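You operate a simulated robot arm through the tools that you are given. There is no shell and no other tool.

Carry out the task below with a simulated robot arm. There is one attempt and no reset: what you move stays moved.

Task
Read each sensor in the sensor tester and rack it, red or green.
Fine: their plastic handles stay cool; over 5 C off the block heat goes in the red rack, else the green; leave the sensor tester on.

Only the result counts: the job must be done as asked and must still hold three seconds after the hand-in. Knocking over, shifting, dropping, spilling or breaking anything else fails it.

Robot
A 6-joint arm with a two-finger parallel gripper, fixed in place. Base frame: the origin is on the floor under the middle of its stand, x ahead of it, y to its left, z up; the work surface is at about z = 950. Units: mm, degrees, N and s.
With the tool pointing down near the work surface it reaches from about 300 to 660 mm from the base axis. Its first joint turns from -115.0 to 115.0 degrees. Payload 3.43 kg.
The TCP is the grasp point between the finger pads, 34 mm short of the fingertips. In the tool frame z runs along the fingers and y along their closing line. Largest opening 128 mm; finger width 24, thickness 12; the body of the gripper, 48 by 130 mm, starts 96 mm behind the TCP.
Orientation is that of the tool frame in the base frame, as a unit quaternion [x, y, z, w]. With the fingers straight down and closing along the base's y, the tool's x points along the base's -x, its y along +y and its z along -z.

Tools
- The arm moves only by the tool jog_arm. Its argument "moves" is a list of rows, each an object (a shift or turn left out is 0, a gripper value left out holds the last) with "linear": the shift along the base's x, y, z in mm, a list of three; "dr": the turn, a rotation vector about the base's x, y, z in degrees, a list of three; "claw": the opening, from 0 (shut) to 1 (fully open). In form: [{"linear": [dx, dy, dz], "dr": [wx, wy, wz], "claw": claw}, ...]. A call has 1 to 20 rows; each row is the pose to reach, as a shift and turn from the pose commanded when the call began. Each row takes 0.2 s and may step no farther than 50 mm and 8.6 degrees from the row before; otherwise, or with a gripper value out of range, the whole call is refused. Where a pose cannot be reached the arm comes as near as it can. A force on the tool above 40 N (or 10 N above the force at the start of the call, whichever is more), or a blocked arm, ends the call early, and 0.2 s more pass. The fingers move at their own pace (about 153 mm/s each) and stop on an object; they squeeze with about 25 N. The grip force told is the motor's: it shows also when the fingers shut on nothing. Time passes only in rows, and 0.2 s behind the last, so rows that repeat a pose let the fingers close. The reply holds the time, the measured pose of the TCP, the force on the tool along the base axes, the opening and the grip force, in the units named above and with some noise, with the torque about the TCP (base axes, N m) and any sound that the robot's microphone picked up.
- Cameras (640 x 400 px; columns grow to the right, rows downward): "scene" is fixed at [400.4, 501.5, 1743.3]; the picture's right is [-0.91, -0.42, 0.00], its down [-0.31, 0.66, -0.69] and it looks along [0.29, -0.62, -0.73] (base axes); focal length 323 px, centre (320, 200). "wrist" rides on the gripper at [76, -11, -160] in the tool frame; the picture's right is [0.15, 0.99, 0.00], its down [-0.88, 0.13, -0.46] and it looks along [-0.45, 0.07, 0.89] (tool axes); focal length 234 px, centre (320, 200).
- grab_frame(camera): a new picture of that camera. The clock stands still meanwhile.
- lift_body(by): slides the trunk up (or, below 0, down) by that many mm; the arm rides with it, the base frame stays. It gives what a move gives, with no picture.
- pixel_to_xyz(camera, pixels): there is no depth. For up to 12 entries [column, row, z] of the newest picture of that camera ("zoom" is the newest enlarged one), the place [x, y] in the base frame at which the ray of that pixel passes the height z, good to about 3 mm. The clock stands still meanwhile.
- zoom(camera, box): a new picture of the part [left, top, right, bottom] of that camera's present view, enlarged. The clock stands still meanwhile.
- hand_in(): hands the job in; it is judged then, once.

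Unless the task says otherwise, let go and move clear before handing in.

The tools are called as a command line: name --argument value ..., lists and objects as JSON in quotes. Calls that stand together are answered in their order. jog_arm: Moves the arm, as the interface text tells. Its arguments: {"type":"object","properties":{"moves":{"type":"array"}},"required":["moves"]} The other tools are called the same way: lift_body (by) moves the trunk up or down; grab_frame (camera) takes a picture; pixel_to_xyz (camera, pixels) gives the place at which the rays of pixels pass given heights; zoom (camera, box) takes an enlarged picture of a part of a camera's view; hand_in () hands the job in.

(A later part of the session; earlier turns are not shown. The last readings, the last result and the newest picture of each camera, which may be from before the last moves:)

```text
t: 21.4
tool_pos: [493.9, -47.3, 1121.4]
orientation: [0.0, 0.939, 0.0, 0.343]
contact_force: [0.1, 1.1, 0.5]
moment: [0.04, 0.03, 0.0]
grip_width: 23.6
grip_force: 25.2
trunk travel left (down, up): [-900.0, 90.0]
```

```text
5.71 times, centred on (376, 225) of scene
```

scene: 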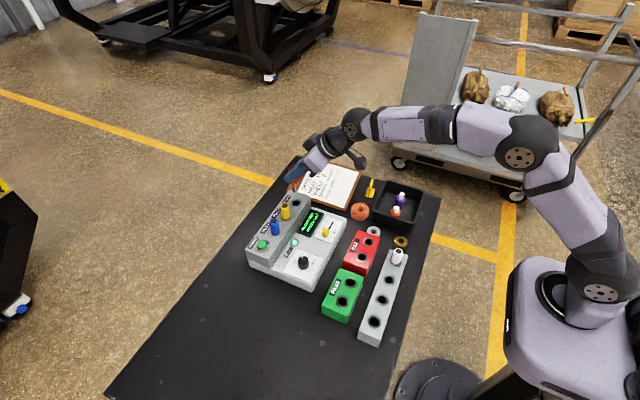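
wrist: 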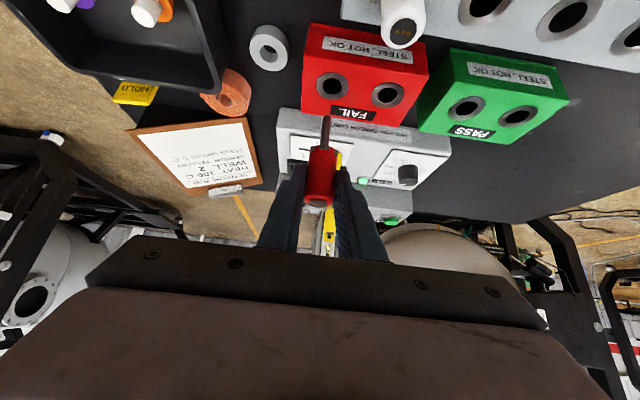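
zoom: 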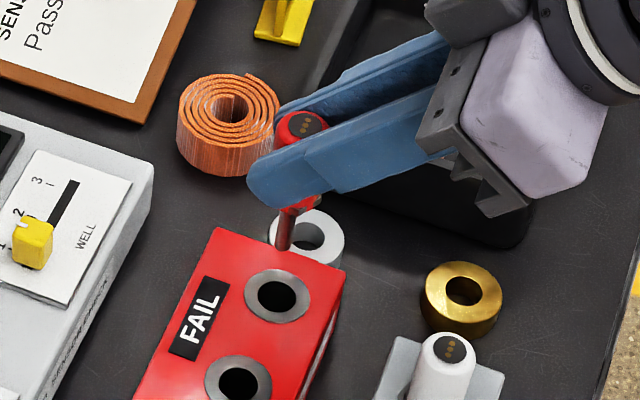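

The probe tip is at wrist (327.5,116.5) and scene (369,233); the target hole is at wrist (332,86) and scene (369,242). I'll triangulate both.

pixel_to_xyz --camera "wrist" --pixels '[[332, 86, 990], [332, 86, 996], [332, 86, 1002], [387.5, 94.5, 996], [387.5, 94.5, 996], [327.5, 116.5, 1020], [327.5, 116.5, 1030], [327.5, 116.5, 1040], [327.5, 116.5, 1050]]'

grab_frame --camera "scene"

pixel_to_xyz --camera "scene" --pixels '[[368.8, 242, 990], [368.8, 242, 996], [368.8, 242, 1002], [369.2, 233.2, 1020], [369.2, 233.2, 1030], [369.2, 233.2, 1040], [369.2, 233.2, 1050]]'

```text
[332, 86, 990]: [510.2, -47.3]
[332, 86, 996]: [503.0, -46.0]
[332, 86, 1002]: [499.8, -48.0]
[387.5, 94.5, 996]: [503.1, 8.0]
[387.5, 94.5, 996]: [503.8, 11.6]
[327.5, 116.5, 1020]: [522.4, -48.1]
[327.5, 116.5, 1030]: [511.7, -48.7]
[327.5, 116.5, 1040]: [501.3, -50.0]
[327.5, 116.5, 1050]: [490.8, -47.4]
```

```text
taken
```

scene: 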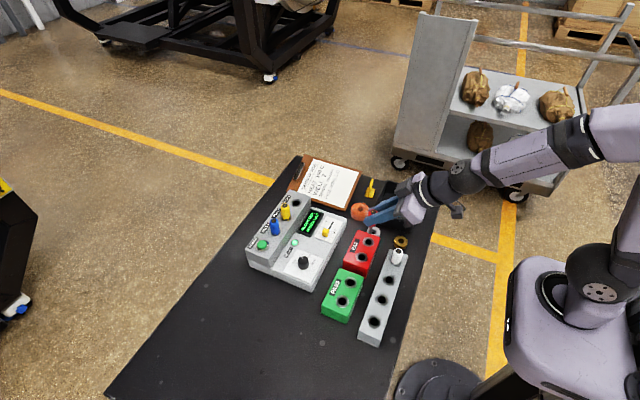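

```text
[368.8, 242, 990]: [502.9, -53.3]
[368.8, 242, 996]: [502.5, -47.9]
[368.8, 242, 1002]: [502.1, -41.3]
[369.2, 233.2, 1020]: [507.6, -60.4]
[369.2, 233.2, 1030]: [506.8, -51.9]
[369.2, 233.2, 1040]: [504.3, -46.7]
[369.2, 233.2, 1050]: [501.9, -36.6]
```

Tip is at about (505.5,-48.5,1035) and the hole at about (503,-47,996). I'll shift x -2, y +1, lower until the tip is just above the hole, and check again.

jog_arm --moves '[{"linear": [-2, 1, 0]}, {"linear": [-2, 1, -12]}, {"linear": [-2, 1, -24]}, {"linear": [-2, 1, -32]}, {"linear": [-2, 1, -32]}]'

zoom --camera "wrist" --box '[280, 60, 400, 180]'

zoom --camera "scene" --box '[340, 205, 404, 245]'

```text
t: 22.6
tool_pos: [491.9, -46.2, 1090.4]
orientation: [0.0, 0.94, 0.0, 0.342]
contact_force: [0.5, 0.1, -0.4]
moment: [0.01, 0.01, 0.01]
grip_width: 23.5
grip_force: 25.2
out of reach, approached as far as the arm can: row 2
trunk travel left (down, up): [-900.0, 90.0]
```

```text
3.33 times, centred on (340, 120) of wrist
```

zoom: 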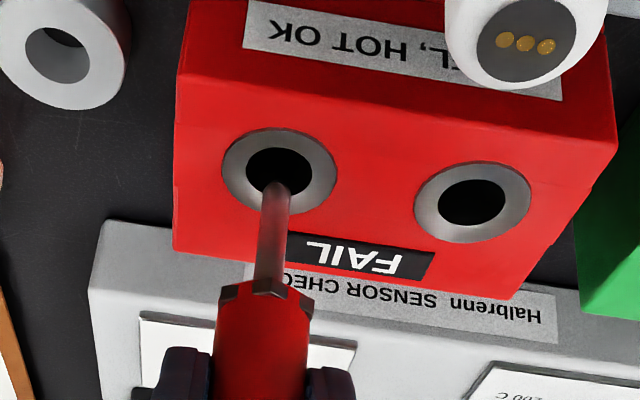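

```text
10.00 times, centred on (372, 225) of scene
```

zoom: 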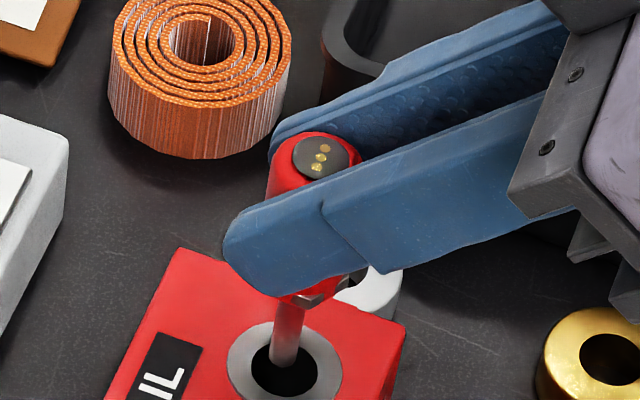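

The probe tip is right over the hole in both views: wrist tip (277,185) against hole (280,170), which lines up as it descends the last 7 mm. I'll lower 42 mm, watching the force.

jog_arm --moves '[{"linear": [-0.5, 0.5, -6]}, {"linear": [-0.5, 0.5, -12]}, {"linear": [-0.5, 0.5, -18]}, {"linear": [-0.5, 0.5, -24]}, {"linear": [-0.5, 0.5, -30]}, {"linear": [-0.5, 0.5, -36]}, {"linear": [-0.5, 0.5, -42]}, {"linear": [-0.5, 0.5, -42]}]'

zoom --camera "wrist" --box '[280, 60, 400, 180]'

zoom --camera "scene" --box '[340, 215, 404, 255]'

```text
t: 24.4
tool_pos: [490.6, -46.3, 1048.1]
orientation: [0.0, 0.939, 0.0, 0.343]
contact_force: [-0.8, 0.3, -0.5]
moment: [0.0, -0.01, -0.02]
grip_width: 23.6
grip_force: 25.5
trunk travel left (down, up): [-900.0, 90.0]
```

```text
3.33 times, centred on (340, 120) of wrist
```

zoom: 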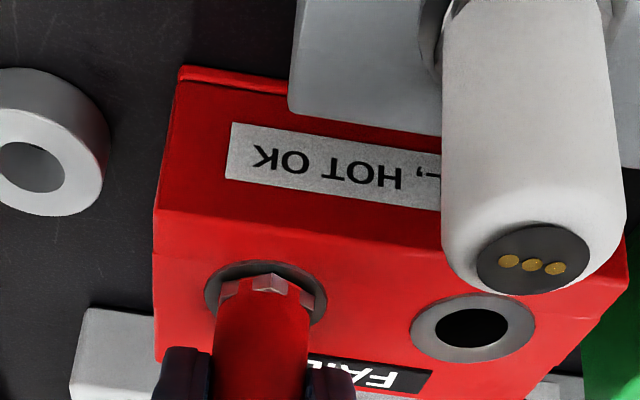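

```text
10.00 times, centred on (372, 235) of scene
```

zoom: 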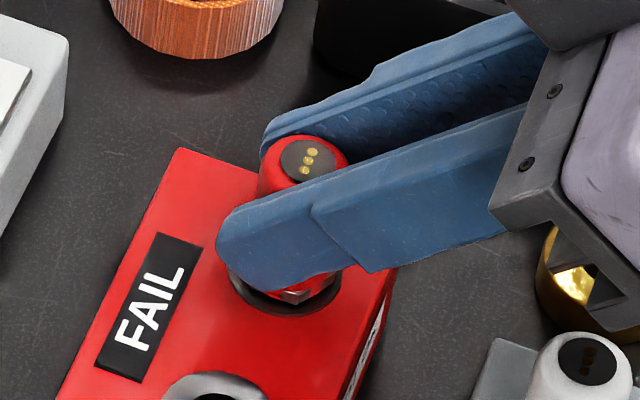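

The probe is in the hole and the handle is a few millimetres above the rim, with no contact force yet. I'll lower in small steps until it seats.

jog_arm --moves '[{"linear": [0, 0, -2]}, {"linear": [0, 0, -4]}, {"linear": [0, 0, -5]}, {"linear": [0, 0, -5]}]'

zoom --camera "scene" --box '[340, 215, 404, 255]'

```text
t: 25.4
tool_pos: [490.4, -46.6, 1044.3]
orientation: [0.0, 0.939, 0.0, 0.344]
contact_force: [0.2, -1.3, 17.2]
moment: [-0.1, -0.01, -0.02]
grip_width: 23.6
grip_force: 24.9
trunk travel left (down, up): [-900.0, 90.0]
```

```text
10.00 times, centred on (372, 235) of scene
```

zoom: 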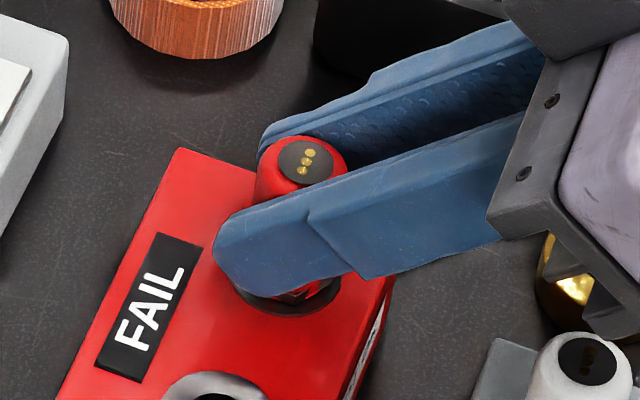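

Contact at 17 N with the handle on the rim: it is seated. I'll release and check that it stands.

jog_arm --moves '[{"linear": [0, 0, 1]}, {"linear": [0, 0, 1], "claw": 0.35}, {"linear": [0, 0, 1]}, {"linear": [0, 0, 1]}]'

zoom --camera "wrist" --box '[260, 60, 400, 180]'

zoom --camera "scene" --box '[340, 215, 404, 255]'

```text
t: 26.4
tool_pos: [491.3, -45.4, 1043.3]
orientation: [0.0, 0.94, 0.0, 0.342]
contact_force: [-0.1, -0.1, 1.0]
moment: [0.0, -0.03, 0.02]
grip_width: 44.5
grip_force: 0.1
trunk travel left (down, up): [-900.0, 90.0]
```

```text
3.33 times, centred on (330, 120) of wrist
```

zoom: 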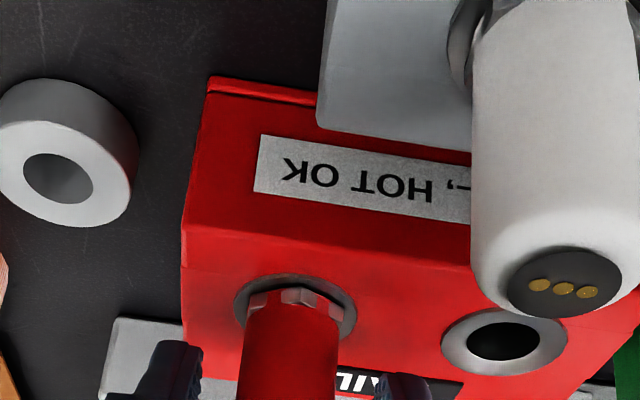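

```text
10.00 times, centred on (372, 235) of scene
```

zoom: 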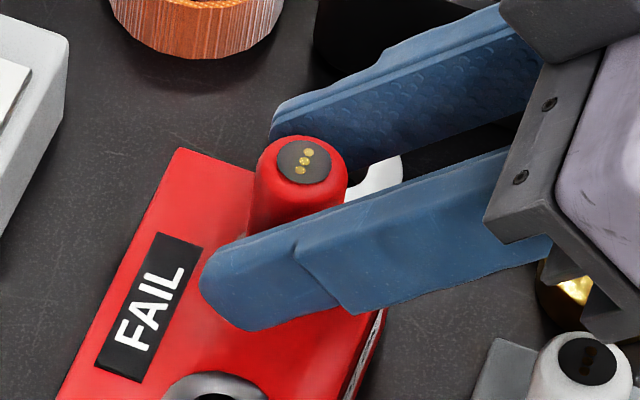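

Red stands upright in the FAIL rack, fully seated and released. I'll lift straight up and move over the yellow sensor.

jog_arm --moves '[{"linear": [0, 0, 15]}, {"linear": [0, 0, 40]}, {"linear": [0, 0, 70]}, {"linear": [0, 0, 100]}, {"linear": [10, 2, 118]}, {"linear": [40, 8, 118]}, {"linear": [75, 14, 118]}, {"linear": [110, 20, 118]}, {"linear": [145, 26, 118]}, {"linear": [180, 32, 118]}, {"linear": [210, 38, 118]}, {"linear": [235, 41, 118]}, {"linear": [242.5, 41, 118]}, {"linear": [242.5, 41, 118]}]'

grab_frame --camera "scene"

zoom --camera "wrist" --box '[220, 40, 420, 165]'

```text
t: 29.4
tool_pos: [733.7, -5.3, 1161.2]
orientation: [-0.001, 0.94, 0.001, 0.342]
contact_force: [0.3, 0.2, -0.2]
moment: [-0.02, 0.01, -0.01]
grip_width: 44.8
grip_force: 0.0
trunk travel left (down, up): [-900.0, 90.0]
```

```text
taken
```

scene: 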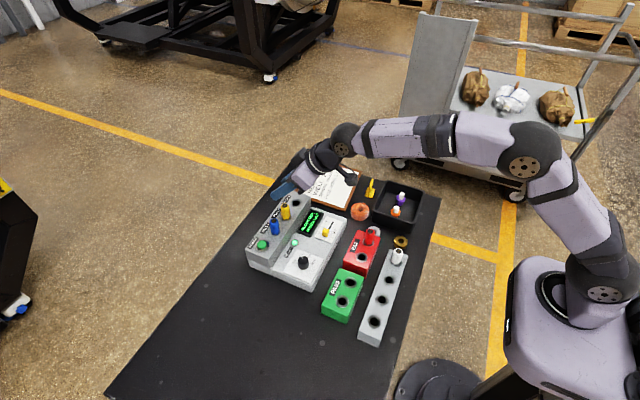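

```text
3.20 times, centred on (320, 102) of wrist
```

zoom: 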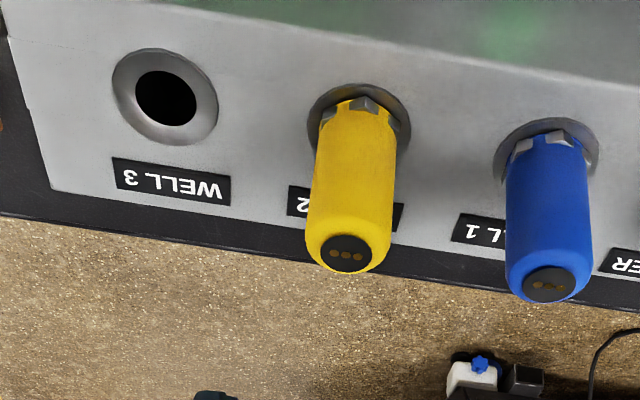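

Yellow appears at wrist (328.75,118), the same place red did before its grip, so alignment matches. I'll lower 88 mm.

jog_arm --moves '[{"linear": [0, 0, -20]}, {"linear": [0, 0, -40]}, {"linear": [0, 0, -60]}, {"linear": [0, 0, -75]}, {"linear": [0, 0, -82]}, {"linear": [0, 0, -88]}, {"linear": [0, 0, -88]}]'

grab_frame --camera "wrist"

zoom --camera "scene" --box '[250, 180, 330, 230]'

```text
t: 31.0
tool_pos: [734.0, -5.0, 1073.3]
orientation: [0.0, 0.94, 0.0, 0.341]
contact_force: [-0.2, 0.5, -0.2]
moment: [0.01, 0.04, -0.02]
grip_width: 45.0
grip_force: 0.0
trunk travel left (down, up): [-900.0, 90.0]
```

```text
taken
```

wrist: 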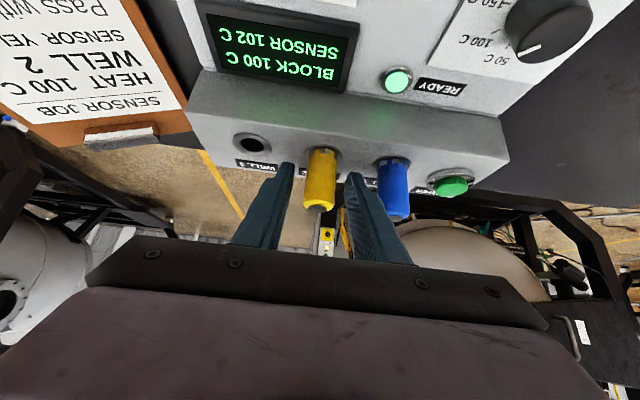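

```text
8.00 times, centred on (290, 205) of scene
```

zoom: 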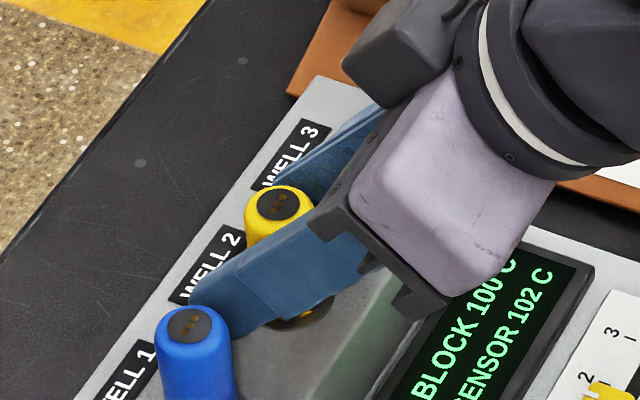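

Yellow is centred between the fingers and blue is clear. I'll close on it, then lift straight up.

jog_arm --moves '[{"linear": [0, 0, 0], "claw": 0.0}, {"linear": [0, 0, 0]}, {"linear": [0, 0, 0]}]'

jog_arm --moves '[{"linear": [0, 0, 4]}, {"linear": [0, 0, 10]}, {"linear": [0, 0, 18]}, {"linear": [0, 0, 28]}, {"linear": [0, 0, 40]}, {"linear": [0, 0, 52]}, {"linear": [0, 0, 64]}, {"linear": [0, 0, 76]}, {"linear": [0, 0, 88]}, {"linear": [0, 0, 88]}]'

grab_frame --camera "wrist"

grab_frame --camera "scene"

```text
t: 31.8
tool_pos: [733.4, -4.8, 1073.4]
orientation: [0.0, 0.94, 0.0, 0.342]
contact_force: [-0.5, -0.1, -0.2]
moment: [-0.04, 0.02, 0.0]
grip_width: 23.4
grip_force: 25.6
trunk travel left (down, up): [-900.0, 90.0]
```

```text
t: 34.0
tool_pos: [734.0, -5.4, 1162.2]
orientation: [0.0, 0.94, 0.001, 0.342]
contact_force: [-0.1, -0.6, -0.6]
moment: [0.0, -0.02, -0.01]
grip_width: 23.6
grip_force: 25.2
trunk travel left (down, up): [-900.0, 90.0]
```

```text
taken
```

wrist: 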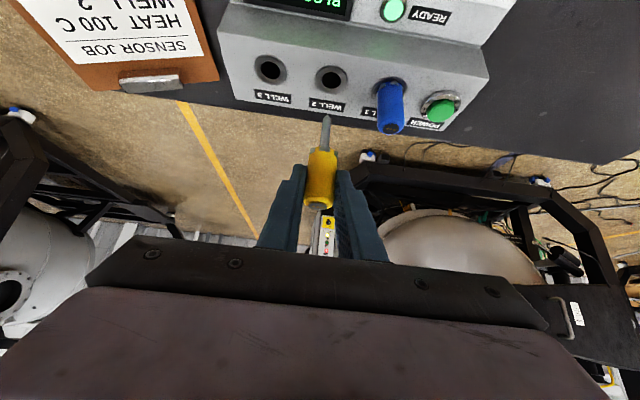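

```text
taken
```

scene: 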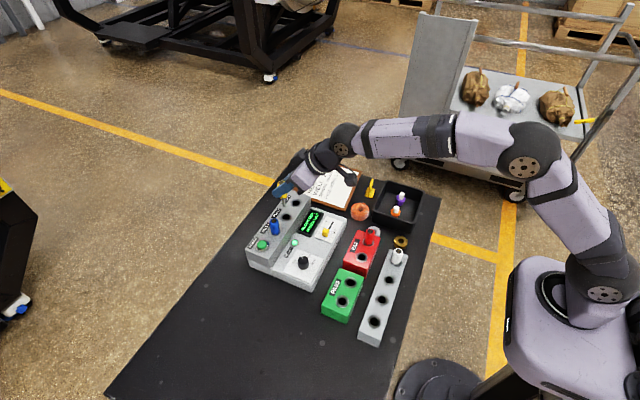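

Yellow is out cleanly with the probe free. I'll carry it to above the green rack's first hole (≈502,94).

jog_arm --moves '[{"linear": [-15, 5, 0]}, {"linear": [-40, 15, 0]}, {"linear": [-70, 27, 0]}, {"linear": [-100, 40, 0]}, {"linear": [-130, 52, 0]}, {"linear": [-160, 65, 0]}, {"linear": [-190, 78, 0]}, {"linear": [-215, 90, 0]}, {"linear": [-234, 98, 0]}, {"linear": [-242, 100, 0]}, {"linear": [-242, 100, -20]}, {"linear": [-242, 100, -40]}, {"linear": [-242, 100, -40]}]'

zoom --camera "wrist" --box '[240, 20, 420, 220]'

zoom --camera "scene" --box '[310, 220, 422, 290]'

grab_frame --camera "wrist"

grab_frame --camera "scene"

```text
t: 36.8
tool_pos: [491.2, 94.9, 1122.2]
orientation: [0.0, 0.94, 0.001, 0.342]
contact_force: [0.0, 0.4, -0.6]
moment: [-0.01, -0.02, -0.04]
grip_width: 23.5
grip_force: 25.1
trunk travel left (down, up): [-900.0, 90.0]
```

```text
2.00 times, centred on (330, 120) of wrist
```

zoom: 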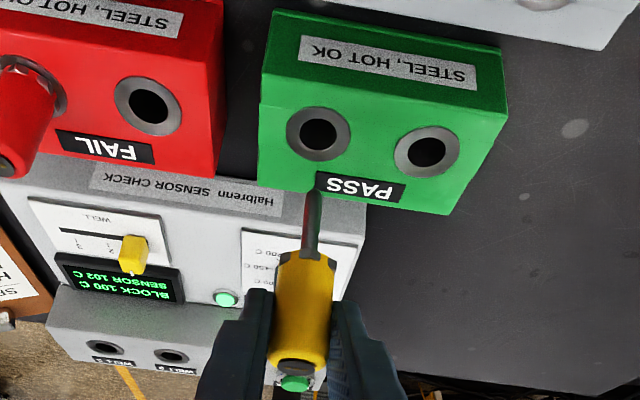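

```text
5.71 times, centred on (366, 255) of scene
```

zoom: 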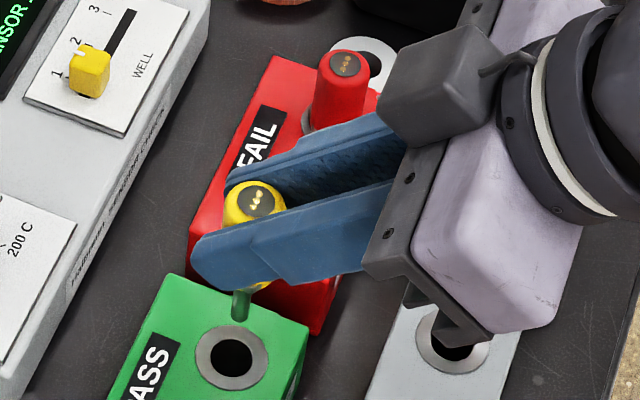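

```text
taken
```

wrist: 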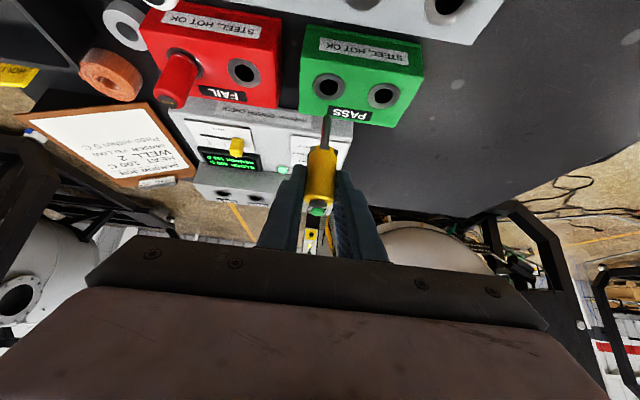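

```text
taken
```

scene: 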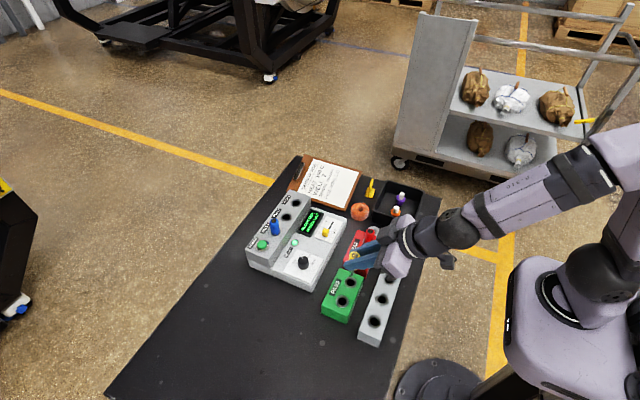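

Yellow's tip is at wrist (327,115) / scene (352,275.5) and the hole at wrist (329,86.5) / scene (350.4,282.5). I'll triangulate the offset.

pixel_to_xyz --camera "wrist" --pixels '[[329, 86.5, 996], [329, 86.5, 996], [329, 86.5, 996], [384, 95.75, 996], [384, 95.75, 996], [327.25, 115, 1036], [327.25, 115, 1036], [327.25, 115, 1036]]'

pixel_to_xyz --camera "scene" --pixels '[[350.4, 282.5, 996], [350.4, 282.5, 996], [350.4, 282.5, 996], [351.8, 275.5, 1036], [351.8, 275.5, 1036], [351.8, 275.5, 1036]]'

```text
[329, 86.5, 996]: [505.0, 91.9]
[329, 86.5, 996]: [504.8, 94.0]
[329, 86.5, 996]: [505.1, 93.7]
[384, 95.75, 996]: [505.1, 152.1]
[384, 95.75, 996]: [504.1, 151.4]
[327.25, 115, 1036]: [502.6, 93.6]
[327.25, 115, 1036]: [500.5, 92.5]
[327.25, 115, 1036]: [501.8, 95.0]
```

```text
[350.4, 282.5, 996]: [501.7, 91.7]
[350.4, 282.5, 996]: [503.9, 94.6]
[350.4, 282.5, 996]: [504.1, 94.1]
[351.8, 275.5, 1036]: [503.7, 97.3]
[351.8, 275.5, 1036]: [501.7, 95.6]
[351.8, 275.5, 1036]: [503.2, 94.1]
```

Hole is at about (504,93.5) and tip at about (502.3,94.7). I'll nudge x +1, y -1 and lower to just above the hole for a final check.

jog_arm --moves '[{"linear": [1, -1, 0]}, {"linear": [1, -1, -12]}, {"linear": [1, -1, -24]}, {"linear": [1, -1, -32]}, {"linear": [1, -1, -32]}]'

zoom --camera "wrist" --box '[280, 60, 400, 180]'

zoom --camera "scene" --box '[320, 250, 384, 290]'

```text
t: 38.0
tool_pos: [492.7, 94.5, 1090.0]
orientation: [0.0, 0.939, 0.001, 0.343]
contact_force: [0.0, -0.9, -0.7]
moment: [-0.01, -0.02, -0.02]
grip_width: 23.8
grip_force: 24.6
trunk travel left (down, up): [-900.0, 90.0]
```

```text
3.33 times, centred on (340, 120) of wrist
```

zoom: 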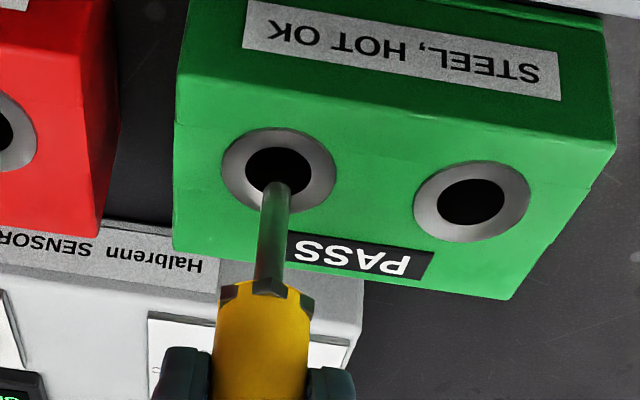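

```text
10.00 times, centred on (352, 270) of scene
```

zoom: 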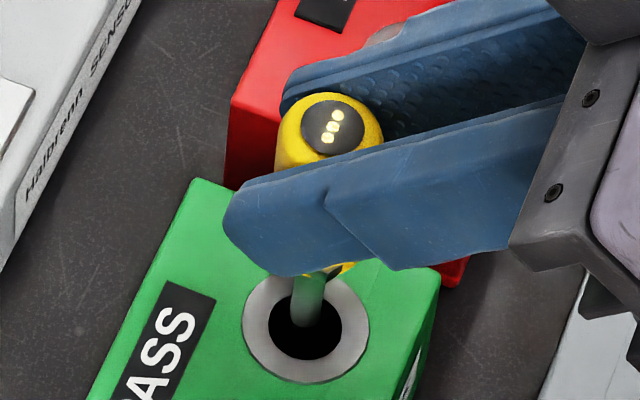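

The view is nearly identical to red's before insertion, with the tip over the hole in both cameras. I'll lower 42 mm in small steps.

jog_arm --moves '[{"linear": [-0.5, -0.3, -5]}, {"linear": [-0.5, -0.3, -10]}, {"linear": [-0.5, -0.3, -16]}, {"linear": [-0.5, -0.3, -22]}, {"linear": [-0.5, -0.3, -28]}, {"linear": [-0.5, -0.3, -34]}, {"linear": [-0.5, -0.3, -42]}, {"linear": [-0.5, -0.3, -42]}]'

zoom --camera "scene" --box '[320, 250, 384, 290]'

zoom --camera "wrist" --box '[280, 60, 400, 180]'

```text
t: 39.8
tool_pos: [491.9, 94.6, 1048.5]
orientation: [0.001, 0.94, 0.0, 0.342]
contact_force: [0.0, 0.0, 0.1]
moment: [0.02, 0.0, -0.02]
grip_width: 23.7
grip_force: 25.0
trunk travel left (down, up): [-900.0, 90.0]
```

```text
10.00 times, centred on (352, 270) of scene
```

zoom: 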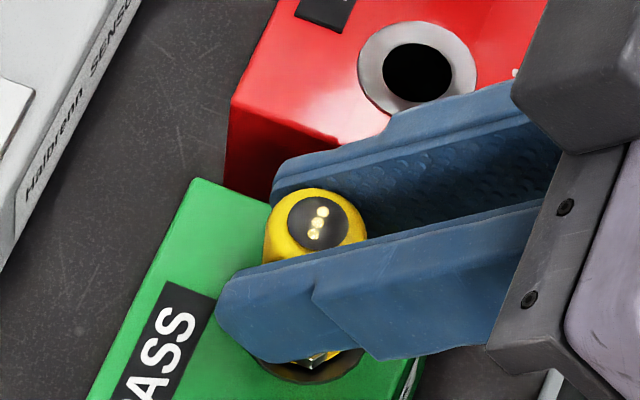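

```text
3.33 times, centred on (340, 120) of wrist
```

zoom: 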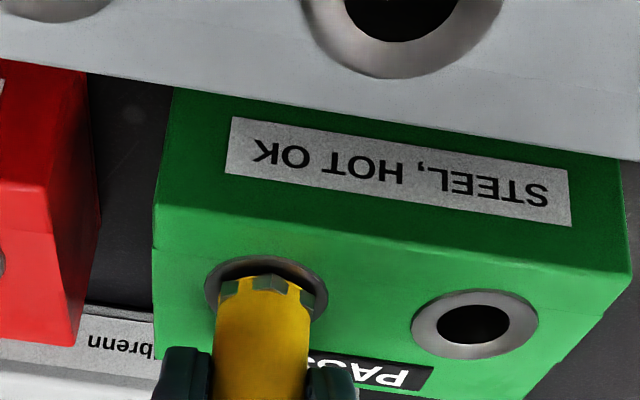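

The probe is in the hole with no side force and the handle is just above the rim. I'll seat it in small steps, then ease up and release.

jog_arm --moves '[{"linear": [0, 0, -2]}, {"linear": [0, 0, -4]}, {"linear": [0, 0, -5]}, {"linear": [0, 0, -5]}]'

zoom --camera "scene" --box '[320, 250, 384, 290]'

```text
t: 40.8
tool_pos: [492.1, 93.2, 1046.5]
orientation: [-0.001, 0.939, 0.0, 0.344]
contact_force: [1.1, 2.0, 18.1]
moment: [-0.06, -0.01, -0.04]
grip_width: 23.6
grip_force: 24.7
trunk travel left (down, up): [-900.0, 90.0]
```

```text
10.00 times, centred on (352, 270) of scene
```

zoom: 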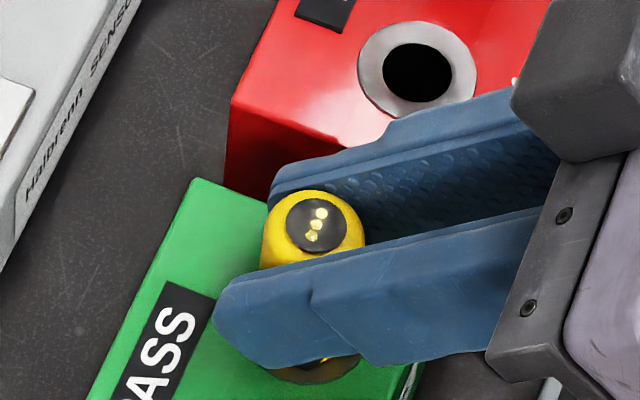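

Seated at 18 N, the same as red. I'll release.

jog_arm --moves '[{"linear": [0, 0, 1]}, {"linear": [0, 0, 1], "claw": 0.35}, {"linear": [0, 0, 1]}, {"linear": [0, 0, 1]}]'

zoom --camera "scene" --box '[310, 230, 422, 300]'

zoom --camera "wrist" --box '[260, 60, 400, 180]'

```text
t: 41.8
tool_pos: [492.7, 94.4, 1043.8]
orientation: [0.0, 0.94, 0.0, 0.342]
contact_force: [-0.1, -1.4, -0.6]
moment: [-0.01, 0.0, -0.03]
grip_width: 44.6
grip_force: 0.0
trunk travel left (down, up): [-900.0, 90.0]
```

```text
5.71 times, centred on (366, 265) of scene
```

zoom: 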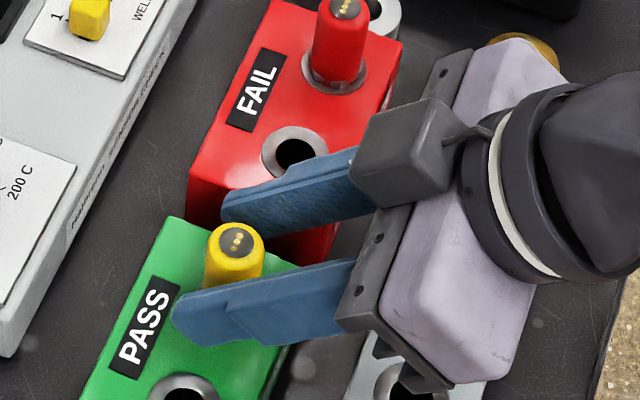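

```text
3.33 times, centred on (330, 120) of wrist
```

zoom: 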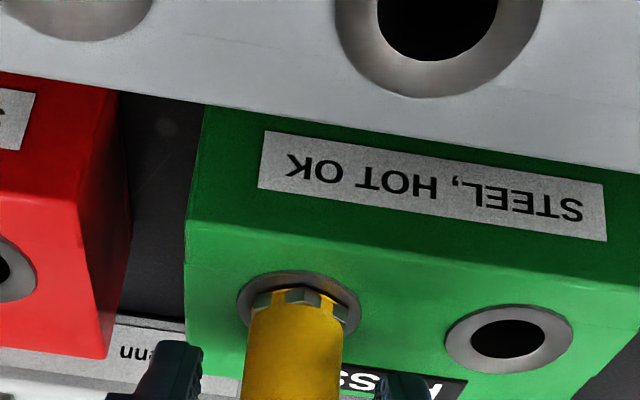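

Yellow stands seated in the PASS rack. I'll lift off and move to above the blue sensor (742,55).

jog_arm --moves '[{"linear": [0, 0, 15]}, {"linear": [0, 0, 40]}, {"linear": [0, 0, 70]}, {"linear": [0, 0, 100]}, {"linear": [10, -2, 118]}, {"linear": [40, -8, 118]}, {"linear": [75, -14, 118]}, {"linear": [110, -20, 118]}, {"linear": [145, -26, 118]}, {"linear": [180, -32, 118]}, {"linear": [210, -36, 118]}, {"linear": [235, -38.6, 118]}, {"linear": [241.5, -38.6, 118]}, {"linear": [241.5, -38.6, 118]}]'

zoom --camera "wrist" --box '[220, 40, 420, 165]'

grab_frame --camera "scene"

```text
t: 44.8
tool_pos: [733.8, 56.0, 1163.9]
orientation: [0.0, 0.939, 0.0, 0.343]
contact_force: [-0.4, 0.2, 0.6]
moment: [0.0, 0.01, -0.01]
grip_width: 44.8
grip_force: 0.1
trunk travel left (down, up): [-900.0, 90.0]
```

```text
3.20 times, centred on (320, 102) of wrist
```

zoom: 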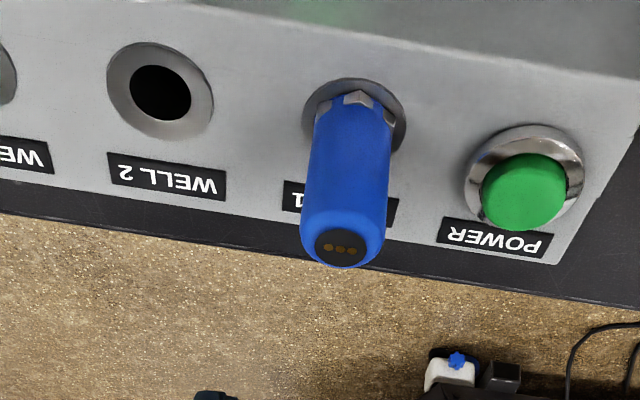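

```text
taken
```

scene: 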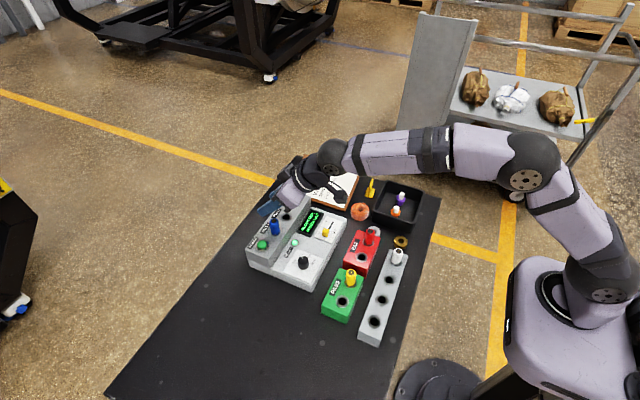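

Blue is about 1 mm to the -y side of centre compared with the earlier grips. The POWER bezel is about 34 mm from blue's centre, so I'll narrow the opening to about 36 mm, shift y -1 and then lower.

jog_arm --moves '[{"linear": [0, -1.2, 0], "claw": 0.28}, {"linear": [0, -1.2, -20]}, {"linear": [0, -1.2, -40]}, {"linear": [0, -1.2, -60]}, {"linear": [0, -1.2, -60]}]'

zoom --camera "wrist" --box '[220, 100, 420, 225]'

zoom --camera "scene" --box '[240, 190, 320, 240]'

```text
t: 46.0
tool_pos: [734.0, 54.8, 1102.5]
orientation: [0.001, 0.939, -0.001, 0.343]
contact_force: [-0.6, -0.2, -0.5]
moment: [-0.01, 0.0, 0.01]
grip_width: 35.9
grip_force: 0.1
trunk travel left (down, up): [-900.0, 90.0]
```

```text
3.20 times, centred on (320, 162) of wrist
```

zoom: 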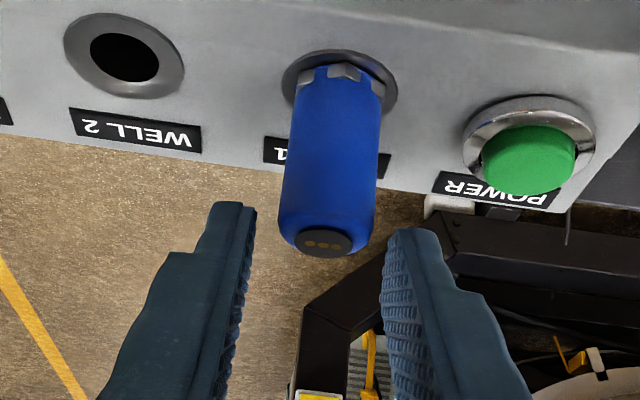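

```text
8.00 times, centred on (280, 215) of scene
```

zoom: 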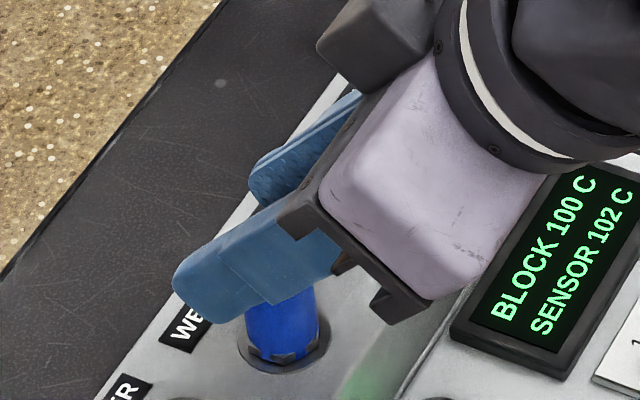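

Blue sits between the fingers, with POWER well to the right. I'll lower the final 28 mm.

jog_arm --moves '[{"linear": [0, 0, -10]}, {"linear": [0, 0, -18]}, {"linear": [0, 0, -24]}, {"linear": [0, 0, -28]}, {"linear": [0, 0, -28]}]'

zoom --camera "wrist" --box '[220, 120, 420, 245]'

zoom --camera "scene" --box '[240, 200, 320, 250]'

```text
t: 47.2
tool_pos: [734.4, 52.8, 1074.1]
orientation: [0.0, 0.94, 0.0, 0.342]
contact_force: [0.3, -0.9, -0.3]
moment: [0.01, 0.02, 0.0]
grip_width: 35.6
grip_force: 0.1
trunk travel left (down, up): [-900.0, 90.0]
```

```text
3.20 times, centred on (320, 182) of wrist
```

zoom: 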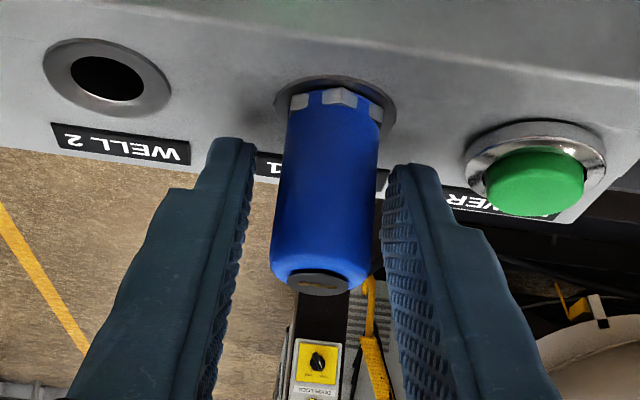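

```text
8.00 times, centred on (280, 225) of scene
```

zoom: 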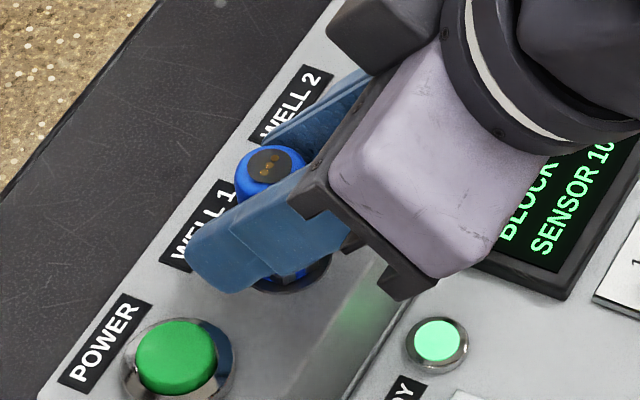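

Blue is centred between the fingers and POWER is untouched. I'll close and lift straight up.

jog_arm --moves '[{"linear": [0, 0, 0], "claw": 0.0}, {"linear": [0, 0, 0]}, {"linear": [0, 0, 0]}]'

jog_arm --moves '[{"linear": [0, 0, 4]}, {"linear": [0, 0, 10]}, {"linear": [0, 0, 18]}, {"linear": [0, 0, 28]}, {"linear": [0, 0, 40]}, {"linear": [0, 0, 52]}, {"linear": [0, 0, 64]}, {"linear": [0, 0, 76]}, {"linear": [0, 0, 88]}, {"linear": [0, 0, 88]}]'

grab_frame --camera "wrist"

grab_frame --camera "scene"

```text
t: 48.0
tool_pos: [734.3, 54.3, 1074.5]
orientation: [0.0, 0.94, 0.0, 0.343]
contact_force: [0.6, 0.2, 0.6]
moment: [0.01, 0.02, 0.0]
grip_width: 23.5
grip_force: 25.0
trunk travel left (down, up): [-900.0, 90.0]
```

```text
t: 50.2
tool_pos: [734.7, 53.3, 1162.0]
orientation: [0.001, 0.94, 0.0, 0.342]
contact_force: [0.4, -0.1, 0.3]
moment: [0.0, 0.03, -0.02]
grip_width: 23.8
grip_force: 25.0
trunk travel left (down, up): [-900.0, 90.0]
```

```text
taken
```

wrist: 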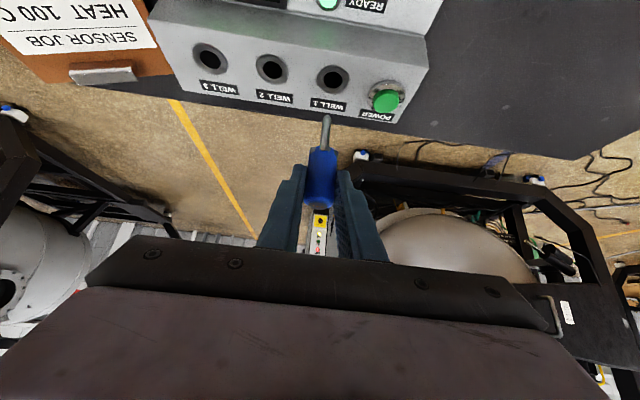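

```text
taken
```

scene: 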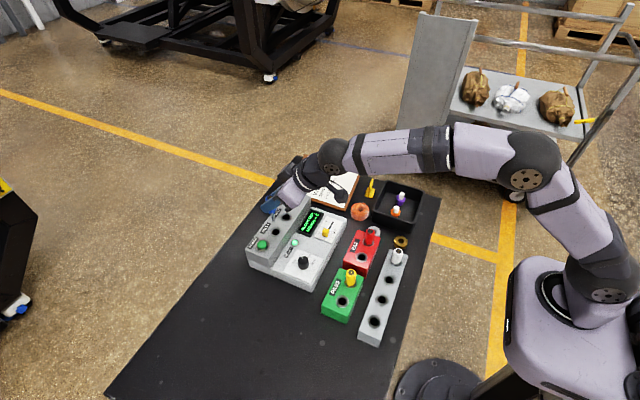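

Blue is out cleanly. I'll carry it to above the green rack's second hole (≈504,151).

jog_arm --moves '[{"linear": [-15, 5, 0]}, {"linear": [-40, 15, 0]}, {"linear": [-70, 27, 0]}, {"linear": [-100, 40, 0]}, {"linear": [-130, 52, 0]}, {"linear": [-160, 64, 0]}, {"linear": [-190, 77, 0]}, {"linear": [-215, 88, 0]}, {"linear": [-234, 96, 0]}, {"linear": [-241.5, 97.5, 0]}, {"linear": [-241.5, 97.5, -20]}, {"linear": [-241.5, 97.5, -40]}, {"linear": [-241.5, 97.5, -40]}]'

zoom --camera "wrist" --box '[240, 20, 420, 220]'

zoom --camera "scene" --box '[300, 250, 412, 320]'

grab_frame --camera "wrist"

grab_frame --camera "scene"

```text
t: 53.0
tool_pos: [491.9, 152.3, 1122.0]
orientation: [0.001, 0.94, -0.001, 0.342]
contact_force: [-0.3, 0.6, -0.9]
moment: [-0.02, 0.03, 0.02]
grip_width: 23.6
grip_force: 24.8
trunk travel left (down, up): [-900.0, 90.0]
```

```text
2.00 times, centred on (330, 120) of wrist
```

zoom: 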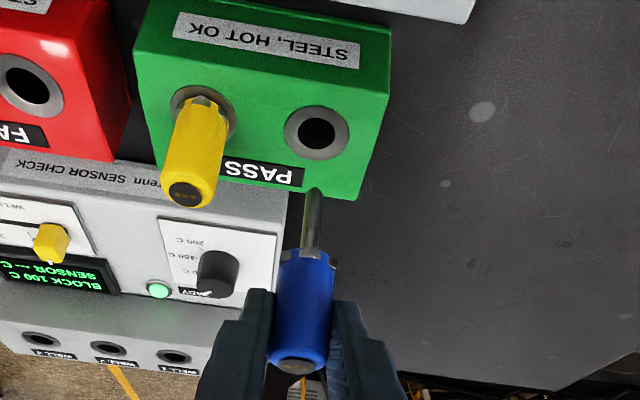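

```text
5.71 times, centred on (356, 285) of scene
```

zoom: 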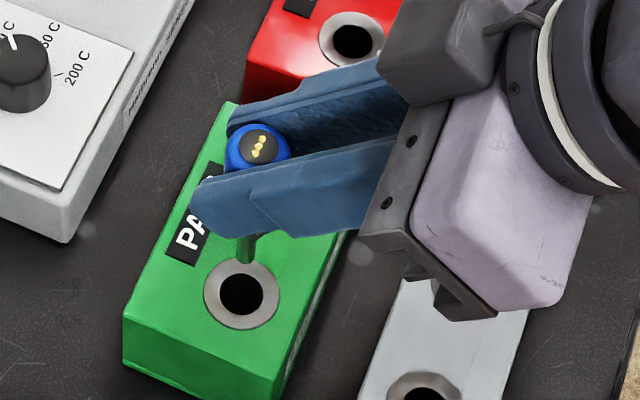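

```text
taken
```

wrist: 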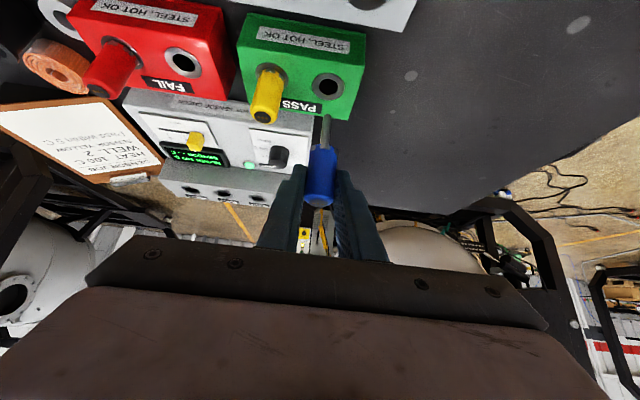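

```text
taken
```

scene: 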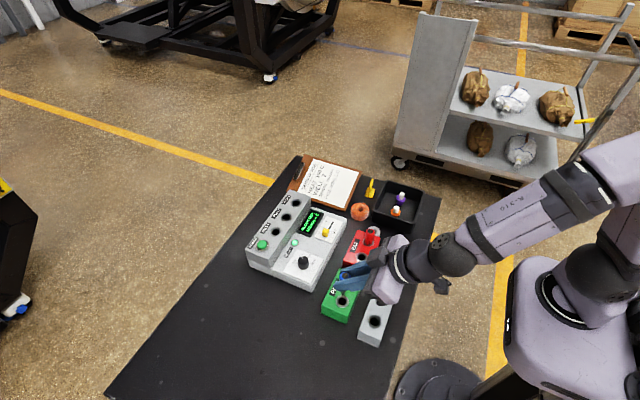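

Blue's tip is at wrist zoom (315,190) and the hole at (316,132); matching the earlier successful alignments needs about y -2 mm. I'll shift, lower to just above the hole and check.

jog_arm --moves '[{"linear": [0, -2, 0]}, {"linear": [0, -2, -12]}, {"linear": [0, -2, -24]}, {"linear": [0, -2, -32]}, {"linear": [0, -2, -32]}]'

zoom --camera "wrist" --box '[280, 60, 400, 180]'

zoom --camera "scene" --box '[312, 275, 376, 315]'

```text
t: 54.2
tool_pos: [491.1, 149.4, 1088.0]
orientation: [0.0, 0.94, 0.0, 0.342]
contact_force: [-0.3, 0.5, 0.3]
moment: [0.0, -0.04, 0.0]
grip_width: 23.6
grip_force: 25.3
trunk travel left (down, up): [-900.0, 90.0]
```

```text
3.33 times, centred on (340, 120) of wrist
```

zoom: 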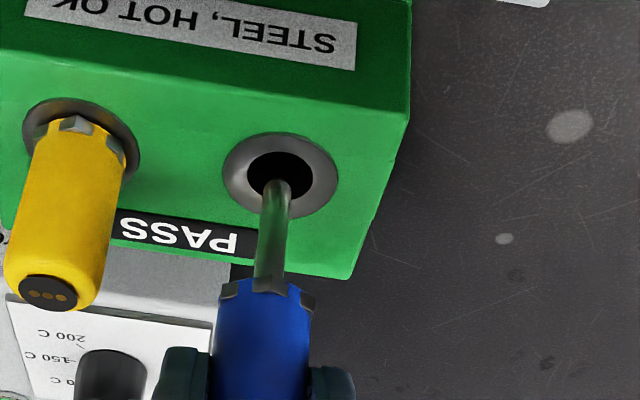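

```text
10.00 times, centred on (344, 295) of scene
```

zoom: 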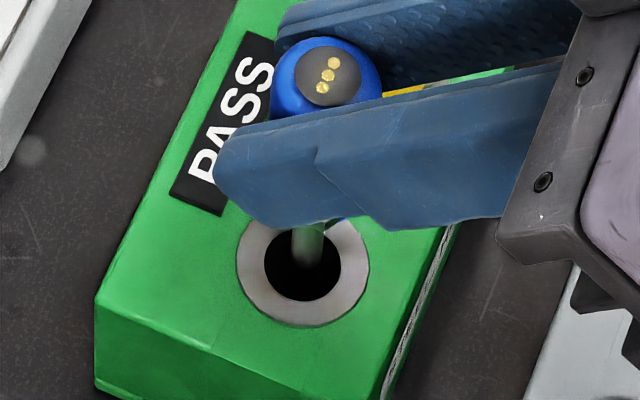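

The tip is over the hole in both views (wrist tip (277,183), hole (280,173)). I'll lower 42 mm in small steps.

jog_arm --moves '[{"linear": [0.5, 0, -5]}, {"linear": [0.5, 0, -10]}, {"linear": [0.5, 0, -16]}, {"linear": [0.5, 0, -22]}, {"linear": [0.5, 0, -28]}, {"linear": [0.5, 0, -34]}, {"linear": [0.5, 0, -41]}, {"linear": [0.5, 0, -41]}]'

zoom --camera "wrist" --box '[280, 60, 400, 180]'

zoom --camera "scene" --box '[312, 275, 376, 315]'

```text
t: 56.0
tool_pos: [493.6, 148.3, 1050.7]
orientation: [0.0, 0.94, 0.0, 0.342]
contact_force: [0.5, 0.4, -1.2]
moment: [0.01, 0.02, -0.04]
grip_width: 23.7
grip_force: 25.0
trunk travel left (down, up): [-900.0, 90.0]
```

```text
3.33 times, centred on (340, 120) of wrist
```

zoom: 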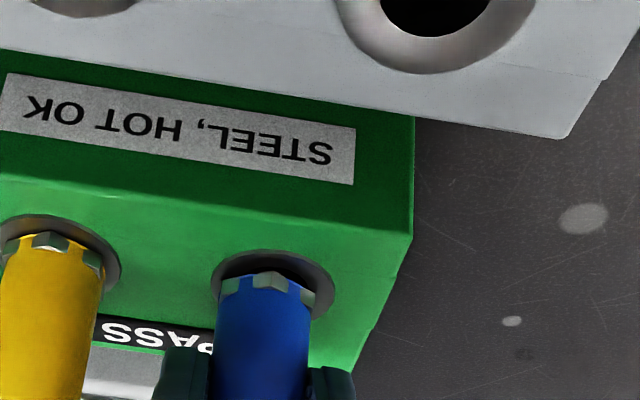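

```text
10.00 times, centred on (344, 295) of scene
```

zoom: 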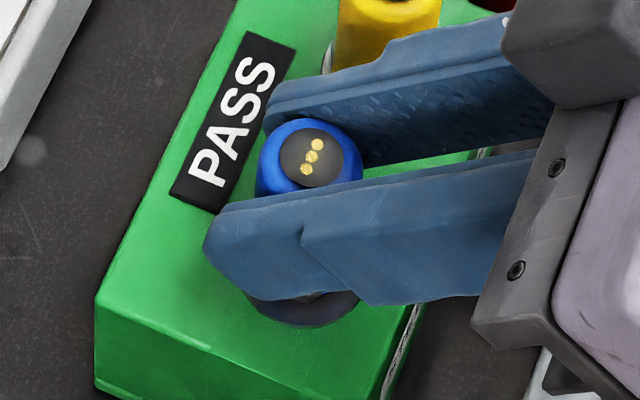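

In the wrist view blue's handle is centred about 7 px left of the ring (266 against 273), about 2 mm. I'll shift y +1.8 and then seat it gently.

jog_arm --moves '[{"linear": [0, 1, 0]}, {"linear": [0, 1.8, 0]}, {"linear": [0, 1.8, -2]}, {"linear": [0, 1.8, -4]}, {"linear": [0, 1.8, -6]}, {"linear": [0, 1.8, -6]}]'

zoom --camera "wrist" --box '[280, 60, 400, 180]'

zoom --camera "scene" --box '[312, 275, 376, 315]'

```text
t: 57.4
tool_pos: [492.6, 150.9, 1045.4]
orientation: [0.001, 0.939, 0.0, 0.344]
contact_force: [0.7, 0.3, 16.9]
moment: [-0.06, -0.07, -0.04]
grip_width: 23.8
grip_force: 24.7
trunk travel left (down, up): [-900.0, 90.0]
```

```text
3.33 times, centred on (340, 120) of wrist
```

zoom: 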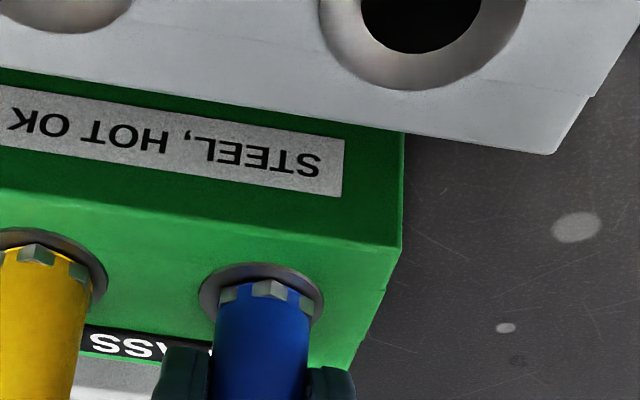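

```text
10.00 times, centred on (344, 295) of scene
```

zoom: 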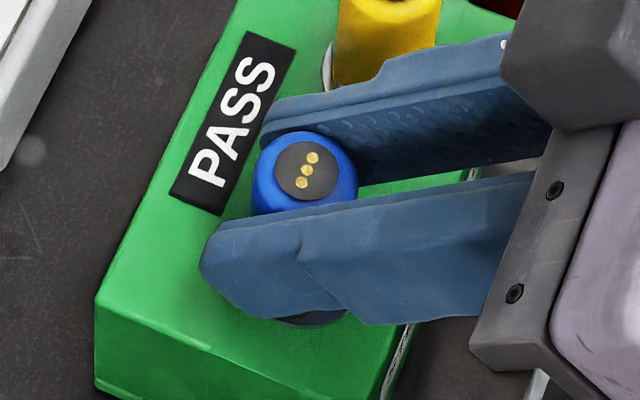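

Blue is seated at 17 N and centred in the ring. I'll ease up 1 mm and release with a small opening so the fingers stay clear of yellow.

jog_arm --moves '[{"linear": [0, 0, 1]}, {"linear": [0, 0, 1], "claw": 0.3}, {"linear": [0, 0, 1]}, {"linear": [0, 0, 1]}]'

zoom --camera "wrist" --box '[240, 60, 400, 180]'

zoom --camera "scene" --box '[300, 250, 412, 320]'

```text
t: 58.4
tool_pos: [491.8, 151.0, 1043.8]
orientation: [-0.001, 0.94, 0.001, 0.342]
contact_force: [-0.4, 0.1, -0.1]
moment: [-0.04, 0.0, 0.01]
grip_width: 38.3
grip_force: 0.0
trunk travel left (down, up): [-900.0, 90.0]
```

```text
3.33 times, centred on (320, 120) of wrist
```

zoom: 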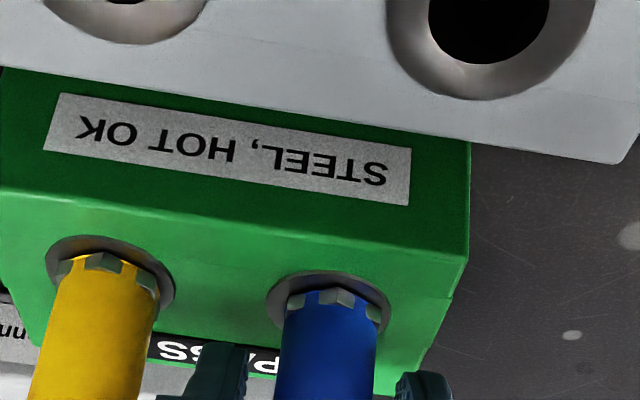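

```text
5.71 times, centred on (356, 285) of scene
```

zoom: 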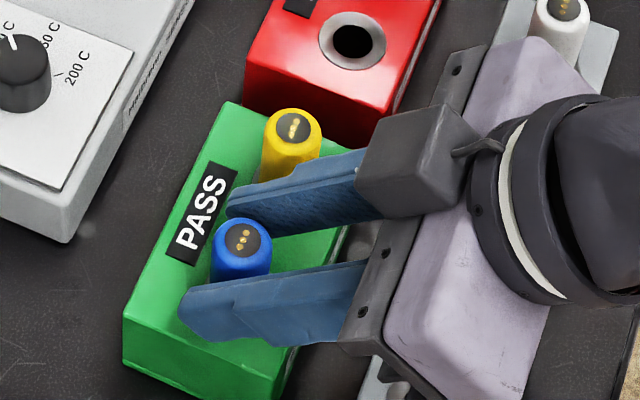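

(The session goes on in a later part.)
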